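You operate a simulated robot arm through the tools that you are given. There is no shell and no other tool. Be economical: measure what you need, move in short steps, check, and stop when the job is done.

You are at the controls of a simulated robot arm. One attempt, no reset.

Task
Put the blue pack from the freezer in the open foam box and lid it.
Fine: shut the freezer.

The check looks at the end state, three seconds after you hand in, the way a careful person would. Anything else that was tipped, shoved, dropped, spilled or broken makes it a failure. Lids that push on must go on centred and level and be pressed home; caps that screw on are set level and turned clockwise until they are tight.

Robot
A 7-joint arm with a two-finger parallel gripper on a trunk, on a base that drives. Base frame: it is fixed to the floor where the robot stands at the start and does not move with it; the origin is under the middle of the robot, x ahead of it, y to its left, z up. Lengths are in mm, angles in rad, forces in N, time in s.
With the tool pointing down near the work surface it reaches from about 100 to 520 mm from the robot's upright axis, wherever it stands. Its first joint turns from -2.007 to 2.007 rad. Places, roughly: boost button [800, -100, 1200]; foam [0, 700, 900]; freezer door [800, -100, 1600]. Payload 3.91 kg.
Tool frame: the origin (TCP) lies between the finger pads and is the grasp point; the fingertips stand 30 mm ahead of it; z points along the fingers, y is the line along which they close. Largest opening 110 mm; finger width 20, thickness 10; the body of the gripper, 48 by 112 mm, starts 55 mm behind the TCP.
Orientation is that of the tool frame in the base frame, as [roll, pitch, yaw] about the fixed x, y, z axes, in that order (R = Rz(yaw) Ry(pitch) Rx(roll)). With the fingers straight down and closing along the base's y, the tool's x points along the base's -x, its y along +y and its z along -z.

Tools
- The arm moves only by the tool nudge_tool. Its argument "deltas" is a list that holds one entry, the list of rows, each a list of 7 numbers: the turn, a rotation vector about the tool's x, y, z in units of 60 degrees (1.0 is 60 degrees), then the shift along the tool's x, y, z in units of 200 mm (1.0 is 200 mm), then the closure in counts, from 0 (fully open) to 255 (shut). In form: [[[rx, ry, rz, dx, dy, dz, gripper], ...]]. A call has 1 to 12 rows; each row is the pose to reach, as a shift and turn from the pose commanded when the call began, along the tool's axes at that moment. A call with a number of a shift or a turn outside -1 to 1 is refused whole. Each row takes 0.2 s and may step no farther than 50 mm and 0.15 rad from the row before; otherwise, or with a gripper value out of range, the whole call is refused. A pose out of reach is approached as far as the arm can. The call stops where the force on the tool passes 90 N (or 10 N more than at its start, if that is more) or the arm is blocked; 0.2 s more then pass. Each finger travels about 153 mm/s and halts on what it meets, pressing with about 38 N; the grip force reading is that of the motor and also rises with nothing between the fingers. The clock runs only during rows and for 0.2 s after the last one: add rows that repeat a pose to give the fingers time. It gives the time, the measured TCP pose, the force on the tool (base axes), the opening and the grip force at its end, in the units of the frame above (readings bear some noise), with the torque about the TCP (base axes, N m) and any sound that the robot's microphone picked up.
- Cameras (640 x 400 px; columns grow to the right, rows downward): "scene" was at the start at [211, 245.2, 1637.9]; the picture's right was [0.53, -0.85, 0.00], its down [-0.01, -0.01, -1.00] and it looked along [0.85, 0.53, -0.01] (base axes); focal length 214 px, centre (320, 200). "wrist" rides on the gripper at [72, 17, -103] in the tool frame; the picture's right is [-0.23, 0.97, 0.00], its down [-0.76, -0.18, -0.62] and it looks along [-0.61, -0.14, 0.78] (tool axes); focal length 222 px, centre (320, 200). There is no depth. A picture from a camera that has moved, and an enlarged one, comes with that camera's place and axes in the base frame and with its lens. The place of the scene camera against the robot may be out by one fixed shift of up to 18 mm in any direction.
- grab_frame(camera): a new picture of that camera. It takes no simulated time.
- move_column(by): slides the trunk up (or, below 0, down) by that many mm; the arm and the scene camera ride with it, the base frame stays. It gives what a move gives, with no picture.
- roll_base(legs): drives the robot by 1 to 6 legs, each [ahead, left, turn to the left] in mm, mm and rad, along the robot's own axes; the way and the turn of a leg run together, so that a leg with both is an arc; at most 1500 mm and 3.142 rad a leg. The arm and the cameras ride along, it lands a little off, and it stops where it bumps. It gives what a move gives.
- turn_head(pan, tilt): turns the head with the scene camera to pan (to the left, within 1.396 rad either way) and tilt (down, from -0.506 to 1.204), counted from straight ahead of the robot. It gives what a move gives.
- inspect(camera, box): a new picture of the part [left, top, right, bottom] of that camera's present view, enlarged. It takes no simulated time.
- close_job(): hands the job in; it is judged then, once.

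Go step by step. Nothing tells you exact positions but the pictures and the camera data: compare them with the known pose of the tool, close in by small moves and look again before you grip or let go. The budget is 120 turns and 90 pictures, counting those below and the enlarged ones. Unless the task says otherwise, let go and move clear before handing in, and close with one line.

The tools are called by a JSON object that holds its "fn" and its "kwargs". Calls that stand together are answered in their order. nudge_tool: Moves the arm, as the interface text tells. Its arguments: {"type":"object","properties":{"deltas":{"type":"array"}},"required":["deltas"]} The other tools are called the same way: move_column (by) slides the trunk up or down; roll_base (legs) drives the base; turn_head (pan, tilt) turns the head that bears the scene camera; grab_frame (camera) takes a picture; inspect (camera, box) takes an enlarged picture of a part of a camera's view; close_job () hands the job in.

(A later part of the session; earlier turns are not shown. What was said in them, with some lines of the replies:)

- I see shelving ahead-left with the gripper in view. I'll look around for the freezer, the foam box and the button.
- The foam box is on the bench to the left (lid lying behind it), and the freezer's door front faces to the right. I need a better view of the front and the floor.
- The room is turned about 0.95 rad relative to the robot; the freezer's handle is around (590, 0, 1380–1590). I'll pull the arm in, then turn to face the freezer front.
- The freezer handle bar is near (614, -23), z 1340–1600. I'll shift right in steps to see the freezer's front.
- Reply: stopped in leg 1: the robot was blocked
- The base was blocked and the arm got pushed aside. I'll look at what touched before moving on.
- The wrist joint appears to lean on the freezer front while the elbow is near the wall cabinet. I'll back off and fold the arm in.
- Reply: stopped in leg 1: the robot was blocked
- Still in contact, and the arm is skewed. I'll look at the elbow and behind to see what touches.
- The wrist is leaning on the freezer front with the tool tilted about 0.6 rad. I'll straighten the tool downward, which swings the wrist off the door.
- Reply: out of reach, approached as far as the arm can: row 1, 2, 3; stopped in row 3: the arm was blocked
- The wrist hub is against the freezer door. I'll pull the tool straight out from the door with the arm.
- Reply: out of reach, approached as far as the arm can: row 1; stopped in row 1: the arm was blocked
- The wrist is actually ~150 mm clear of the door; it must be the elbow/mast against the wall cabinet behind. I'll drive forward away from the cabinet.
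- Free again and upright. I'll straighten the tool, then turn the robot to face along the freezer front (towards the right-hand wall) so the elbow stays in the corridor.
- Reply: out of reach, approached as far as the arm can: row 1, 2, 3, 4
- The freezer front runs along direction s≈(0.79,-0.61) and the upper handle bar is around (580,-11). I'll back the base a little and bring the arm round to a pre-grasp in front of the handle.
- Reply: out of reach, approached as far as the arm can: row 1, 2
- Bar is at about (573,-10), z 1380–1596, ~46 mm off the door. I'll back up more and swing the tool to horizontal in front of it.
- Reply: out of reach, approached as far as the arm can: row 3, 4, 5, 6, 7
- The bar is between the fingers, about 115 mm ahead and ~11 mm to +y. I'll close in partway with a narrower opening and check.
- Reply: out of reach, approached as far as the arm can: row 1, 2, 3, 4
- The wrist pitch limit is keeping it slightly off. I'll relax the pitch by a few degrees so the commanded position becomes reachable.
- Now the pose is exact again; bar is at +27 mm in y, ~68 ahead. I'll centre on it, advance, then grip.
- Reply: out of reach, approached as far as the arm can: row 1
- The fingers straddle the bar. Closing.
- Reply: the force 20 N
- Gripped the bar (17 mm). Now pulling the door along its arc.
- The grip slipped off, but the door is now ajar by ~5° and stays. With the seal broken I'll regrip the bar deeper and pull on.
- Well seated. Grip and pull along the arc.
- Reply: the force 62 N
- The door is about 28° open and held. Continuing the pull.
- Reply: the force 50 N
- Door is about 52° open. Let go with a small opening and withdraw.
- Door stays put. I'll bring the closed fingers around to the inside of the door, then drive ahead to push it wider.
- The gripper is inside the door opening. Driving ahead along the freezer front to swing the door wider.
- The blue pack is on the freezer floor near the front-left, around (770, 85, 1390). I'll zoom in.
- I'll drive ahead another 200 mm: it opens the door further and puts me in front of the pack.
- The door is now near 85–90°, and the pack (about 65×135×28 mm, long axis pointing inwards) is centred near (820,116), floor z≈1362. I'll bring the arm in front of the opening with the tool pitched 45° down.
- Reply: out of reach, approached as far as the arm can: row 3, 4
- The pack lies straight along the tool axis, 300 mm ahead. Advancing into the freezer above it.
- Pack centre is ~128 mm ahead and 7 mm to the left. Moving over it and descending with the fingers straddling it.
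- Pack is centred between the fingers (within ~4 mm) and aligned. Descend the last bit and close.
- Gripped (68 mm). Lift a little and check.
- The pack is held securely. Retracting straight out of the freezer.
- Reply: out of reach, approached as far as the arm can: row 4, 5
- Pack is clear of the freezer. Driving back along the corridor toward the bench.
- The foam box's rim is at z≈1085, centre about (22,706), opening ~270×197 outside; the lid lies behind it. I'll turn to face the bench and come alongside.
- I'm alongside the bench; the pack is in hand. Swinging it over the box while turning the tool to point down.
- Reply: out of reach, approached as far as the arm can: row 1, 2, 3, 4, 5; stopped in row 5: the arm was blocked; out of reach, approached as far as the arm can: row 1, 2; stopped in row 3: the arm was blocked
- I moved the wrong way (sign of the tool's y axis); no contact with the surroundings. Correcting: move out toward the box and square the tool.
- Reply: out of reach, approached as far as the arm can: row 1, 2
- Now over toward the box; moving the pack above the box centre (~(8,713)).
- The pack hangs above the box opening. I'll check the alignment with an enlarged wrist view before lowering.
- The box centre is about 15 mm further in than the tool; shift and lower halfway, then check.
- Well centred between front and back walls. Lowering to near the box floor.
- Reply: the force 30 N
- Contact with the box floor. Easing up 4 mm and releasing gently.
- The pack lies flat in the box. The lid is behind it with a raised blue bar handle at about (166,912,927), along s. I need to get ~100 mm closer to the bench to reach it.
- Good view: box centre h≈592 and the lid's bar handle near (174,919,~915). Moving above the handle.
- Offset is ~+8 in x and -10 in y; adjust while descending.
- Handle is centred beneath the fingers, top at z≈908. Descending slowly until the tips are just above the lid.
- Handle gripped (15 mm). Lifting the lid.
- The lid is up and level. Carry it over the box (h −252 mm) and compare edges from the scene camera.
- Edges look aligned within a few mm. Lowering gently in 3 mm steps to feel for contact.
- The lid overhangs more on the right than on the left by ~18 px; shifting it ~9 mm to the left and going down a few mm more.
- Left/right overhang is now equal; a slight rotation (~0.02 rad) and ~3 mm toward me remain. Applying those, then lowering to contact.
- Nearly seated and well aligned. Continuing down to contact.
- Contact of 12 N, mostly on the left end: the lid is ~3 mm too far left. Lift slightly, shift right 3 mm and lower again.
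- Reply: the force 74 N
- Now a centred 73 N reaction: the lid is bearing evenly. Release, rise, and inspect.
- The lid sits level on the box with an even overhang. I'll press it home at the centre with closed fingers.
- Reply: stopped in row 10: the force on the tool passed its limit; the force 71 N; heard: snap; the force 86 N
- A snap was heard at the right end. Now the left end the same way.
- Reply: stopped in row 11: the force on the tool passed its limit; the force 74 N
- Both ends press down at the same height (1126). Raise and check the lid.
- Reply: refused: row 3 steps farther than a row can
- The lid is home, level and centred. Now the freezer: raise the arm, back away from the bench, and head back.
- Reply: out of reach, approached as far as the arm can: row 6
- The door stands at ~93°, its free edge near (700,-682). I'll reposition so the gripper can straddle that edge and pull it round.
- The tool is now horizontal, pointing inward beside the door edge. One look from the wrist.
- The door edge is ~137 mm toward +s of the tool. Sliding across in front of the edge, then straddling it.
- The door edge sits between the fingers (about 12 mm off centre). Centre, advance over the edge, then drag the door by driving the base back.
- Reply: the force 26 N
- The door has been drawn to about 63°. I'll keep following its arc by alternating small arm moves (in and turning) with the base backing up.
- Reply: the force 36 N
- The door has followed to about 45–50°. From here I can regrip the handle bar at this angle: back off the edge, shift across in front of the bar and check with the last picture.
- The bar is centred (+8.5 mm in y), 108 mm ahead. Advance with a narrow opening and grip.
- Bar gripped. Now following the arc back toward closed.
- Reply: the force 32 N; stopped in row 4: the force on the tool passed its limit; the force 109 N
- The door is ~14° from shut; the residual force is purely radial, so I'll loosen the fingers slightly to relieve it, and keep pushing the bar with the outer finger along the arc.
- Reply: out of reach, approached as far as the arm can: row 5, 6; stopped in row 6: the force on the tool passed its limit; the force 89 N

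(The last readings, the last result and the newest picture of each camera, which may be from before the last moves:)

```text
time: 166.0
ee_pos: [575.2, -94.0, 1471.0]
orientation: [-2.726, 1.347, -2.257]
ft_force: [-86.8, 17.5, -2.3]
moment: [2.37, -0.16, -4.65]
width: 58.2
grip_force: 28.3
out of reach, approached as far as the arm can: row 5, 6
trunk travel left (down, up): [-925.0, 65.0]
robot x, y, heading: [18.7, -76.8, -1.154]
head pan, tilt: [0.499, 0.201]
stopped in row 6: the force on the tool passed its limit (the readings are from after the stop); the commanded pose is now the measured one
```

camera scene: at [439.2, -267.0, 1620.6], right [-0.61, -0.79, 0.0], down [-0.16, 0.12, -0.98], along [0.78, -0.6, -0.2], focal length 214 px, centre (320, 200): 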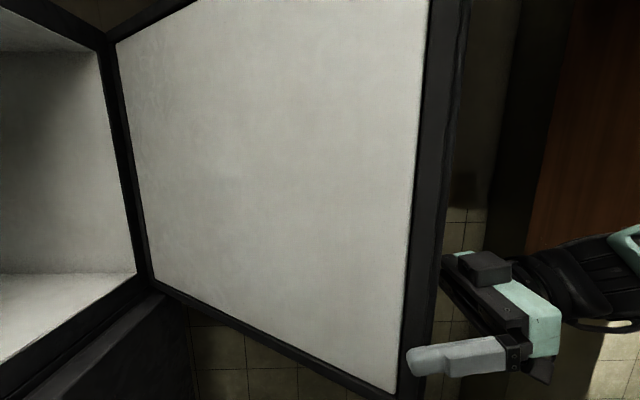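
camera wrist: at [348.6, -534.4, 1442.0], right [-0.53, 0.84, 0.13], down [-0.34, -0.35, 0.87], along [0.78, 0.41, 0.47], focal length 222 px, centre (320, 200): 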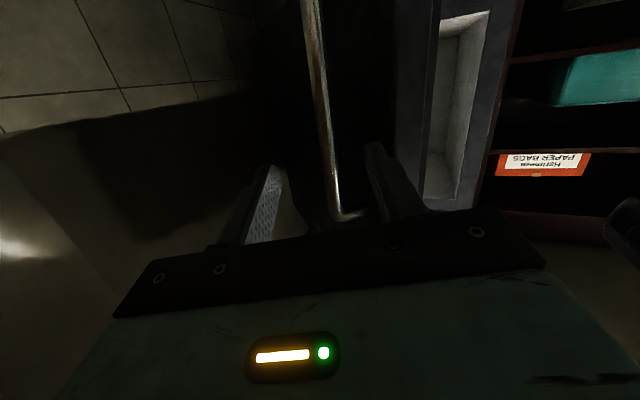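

Wedged now near the reach limit; I'll release, back straight out, and finish by pushing the door face with closed fingers instead.

{"fn": "nudge_tool", "kwargs": {"deltas": [[[0, 0, 0, 0, 0, 0, 115], [0, 0, 0, 0, 0, -0.1, 115], [0, 0, 0, 0, 0, -0.25, 115], [0, 0, 0, 0, 0, -0.42, 115], [0, 0, 0, 0, 0, -0.6, 115]]]}}

```text
time: 167.2
ee_pos: [481.5, -140.6, 1496.0]
orientation: [-2.708, 1.35, -2.227]
ft_force: [0.2, 0.1, 0.0]
moment: [0.02, 0.0, 0.02]
width: 60.4
grip_force: 0.0
trunk travel left (down, up): [-925.0, 65.0]
robot x, y, heading: [18.8, -76.3, -1.157]
head pan, tilt: [0.499, 0.201]
```

{"fn": "nudge_tool", "kwargs": {"deltas": [[[-0.1, 0, 0, 0, -0.11, 0.03, 255], [-0.2, 0, 0, 0.005, -0.22, 0.07, 255], [-0.31, 0, 0, 0.01, -0.34, 0.1, 255], [-0.42, 0, 0, 0.012, -0.449, 0.14, 255], [-0.42, 0, 0, 0.012, -0.449, 0.14, 255]]]}}

```text
time: 168.4
ee_pos: [549.1, -212.4, 1491.5]
orientation: [3.112, 1.345, -2.257]
ft_force: [0.4, 0.2, 0.3]
moment: [0.0, 0.01, -0.01]
width: 0.1
grip_force: 38.0
trunk travel left (down, up): [-925.0, 65.0]
robot x, y, heading: [18.2, -74.0, -1.155]
head pan, tilt: [0.499, 0.201]
```

Tool is now pointing straight at the door face, 100 mm right of the handle. Pushing inwards.

{"fn": "nudge_tool", "kwargs": {"deltas": [[[0, 0, 0, -0.03, 0, 0.13, 255], [0, 0, 0, -0.06, 0, 0.26, 255], [0, 0, 0, -0.09, 0, 0.39, 255], [0, 0, 0, -0.12, 0, 0.52, 255], [0, 0, 0, -0.15, 0, 0.65, 255], [0, 0, 0, -0.18, 0, 0.78, 255]]]}}

```text
time: 169.8
ee_pos: [646.6, -82.7, 1492.2]
orientation: [3.111, 1.344, -2.257]
ft_force: [-0.2, -0.3, -0.1]
moment: [0.0, 0.03, -0.03]
width: 0.2
grip_force: 37.4
trunk travel left (down, up): [-925.0, 65.0]
robot x, y, heading: [19.7, -77.4, -1.155]
head pan, tilt: [0.499, 0.201]
```

{"fn": "nudge_tool", "kwargs": {"deltas": [[[0, 0, 0, -0.012, 0, 0.05, 255], [0, 0, 0, -0.023, 0, 0.1, 255], [0, 0, 0, -0.035, 0, 0.15, 255], [0, 0, 0, -0.046, 0, 0.2, 255], [0, 0, 0, -0.058, 0, 0.25, 255]]]}}

```text
time: 171.0
ee_pos: [674.8, -43.5, 1494.5]
orientation: [3.119, 1.346, -2.253]
ft_force: [-9.2, -6.8, 2.1]
moment: [0.06, -0.02, 0.1]
width: 0.0
grip_force: 37.7
trunk travel left (down, up): [-925.0, 65.0]
robot x, y, heading: [20.3, -78.2, -1.15]
head pan, tilt: [0.499, 0.201]
```

Light contact (11 N). Push on until it firms up.

{"fn": "nudge_tool", "kwargs": {"deltas": [[[0, 0, 0, -0.012, 0, 0.04, 255], [0, 0, 0, -0.02, 0, 0.08, 255], [0, 0, 0, -0.028, 0, 0.12, 255], [0, 0, 0, -0.037, 0, 0.16, 255]]]}}

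```text
time: 171.5
ee_pos: [676.6, -42.0, 1494.4]
orientation: [3.125, 1.342, -2.245]
ft_force: [-55.2, -35.2, 4.7]
moment: [0.4, -0.03, 0.83]
width: 0.1
grip_force: 37.4
trunk travel left (down, up): [-925.0, 65.0]
robot x, y, heading: [17.5, -75.5, -1.158]
head pan, tilt: [0.499, 0.201]
stopped in row 2: the force on the tool passed its limit (the readings are from after the stop); the commanded pose is now the measured one
```

A rigid stop at the face plane: the door appears shut there. I'll verify by probing near the free edge, left of the handle.

{"fn": "nudge_tool", "kwargs": {"deltas": [[[0, 0, 0, 0.05, 0, -0.22, 255], [0, 0, 0, 0.1, 0, -0.44, 255], [0, 0, 0, 0.1, 0.2, -0.44, 255], [0, 0, 0, 0.1, 0.42, -0.44, 255], [0, 0, 0, 0.1, 0.65, -0.44, 255], [0, 0, 0, 0.06, 0.65, -0.26, 255], [0, 0, 0, 0.03, 0.65, -0.13, 255], [0, 0, 0, 0.012, 0.65, -0.05, 255], [0, 0, 0, 0, 0.65, 0.0, 255], [0, 0, 0, -0.01, 0.65, 0.04, 255]]]}}

```text
time: 173.1
ee_pos: [576.2, -39.5, 1484.3]
orientation: [-3.131, 1.325, -2.299]
ft_force: [-35.4, -46.0, 11.9]
moment: [0.58, -0.3, 0.65]
width: 0.0
grip_force: 37.8
trunk travel left (down, up): [-925.0, 65.0]
robot x, y, heading: [15.9, -79.3, -1.159]
head pan, tilt: [0.499, 0.201]
stopped in row 7: the force on the tool passed its limit (the readings are from after the stop); the commanded pose is now the measured one
```

Both probes meet a rigid door at matching depths (face at 562, bar at 480), so the freezer is shut. Withdrawing the arm clear.

{"fn": "nudge_tool", "kwargs": {"deltas": [[[0, 0, 0, 0.05, 0, -0.2, 255], [0, 0, 0, 0.1, 0, -0.4, 255], [0, 0, 0, 0.14, 0, -0.6, 255], [0, 0, 0, 0.14, 0, -0.6, 255]]]}}

```text
time: 174.1
ee_pos: [493.4, -121.2, 1488.1]
orientation: [-3.141, 1.326, -2.297]
ft_force: [0.4, 0.9, 0.2]
moment: [0.0, -0.01, 0.0]
width: 0.0
grip_force: 37.3
trunk travel left (down, up): [-925.0, 65.0]
robot x, y, heading: [18.6, -74.1, -1.159]
head pan, tilt: [0.499, 0.201]
```

One more probe further right to confirm the door lies parallel to the front.

{"fn": "nudge_tool", "kwargs": {"deltas": [[[0, 0, 0, 0, -0.23, 0, 255], [0, 0, 0, 0, -0.46, 0, 255], [0, 0, 0, 0, -0.7, 0, 255], [0, 0, 0, 0, -0.93, 0, 255], [0, 0, 0, -0.04, -0.93, 0.17, 255], [0, 0, 0, -0.08, -0.93, 0.34, 255], [0, 0, 0, -0.12, -0.93, 0.51, 255], [0, 0, 0, -0.16, -0.93, 0.68, 255]]]}}

{"fn": "nudge_tool", "kwargs": {"deltas": [[[0, 0, 0, -0.012, 0, 0.05, 255], [0, 0, 0, -0.024, 0, 0.1, 255], [0, 0, 0, -0.036, 0, 0.15, 255], [0, 0, 0, -0.048, 0, 0.2, 255], [0, 0, 0, -0.06, 0, 0.25, 255], [0, 0, 0, -0.072, 0, 0.3, 255]]]}}

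```text
time: 175.8
ee_pos: [728.1, -139.0, 1482.9]
orientation: [3.141, 1.326, -2.299]
ft_force: [-0.1, -0.3, 0.6]
moment: [0.0, 0.01, 0.0]
width: 0.0
grip_force: 37.5
trunk travel left (down, up): [-925.0, 65.0]
robot x, y, heading: [16.4, -76.1, -1.156]
head pan, tilt: [0.499, 0.201]
```

```text
time: 177.3
ee_pos: [758.6, -105.2, 1483.1]
orientation: [-3.124, 1.319, -2.279]
ft_force: [-53.4, -27.3, 4.1]
moment: [0.13, -0.14, 1.07]
width: 0.0
grip_force: 37.5
trunk travel left (down, up): [-925.0, 65.0]
robot x, y, heading: [14.5, -81.5, -1.165]
head pan, tilt: [0.499, 0.201]
stopped in row 6: the force on the tool passed its limit (the readings are from after the stop); the commanded pose is now the measured one
```

Contact depth is identical (n = −381) at both spots, so the door is flush and shut. Backing clear.

{"fn": "nudge_tool", "kwargs": {"deltas": [[[0, 0, 0, 0.05, 0, -0.2, 255], [0, 0, 0, 0.1, 0, -0.4, 255], [0, 0, 0, 0.14, 0, -0.6, 255], [0, 0, 0, 0.18, 0, -0.75, 255]]]}}

{"fn": "close_job", "kwargs": {}}

```text
time: 178.3
ee_pos: [663.2, -214.5, 1484.2]
orientation: [-3.137, 1.318, -2.289]
ft_force: [0.3, -0.4, -0.2]
moment: [-0.02, 0.02, -0.03]
width: 0.0
grip_force: 38.1
trunk travel left (down, up): [-925.0, 65.0]
robot x, y, heading: [14.3, -82.7, -1.159]
head pan, tilt: [0.499, 0.201]
```

```text
The job is handed in.
```

The blue pack is in the foam box with the lid pressed home, and the freezer is shut; I was out of pictures, so the door was checked by touch, hitting a hard stop at equal depth in two places.
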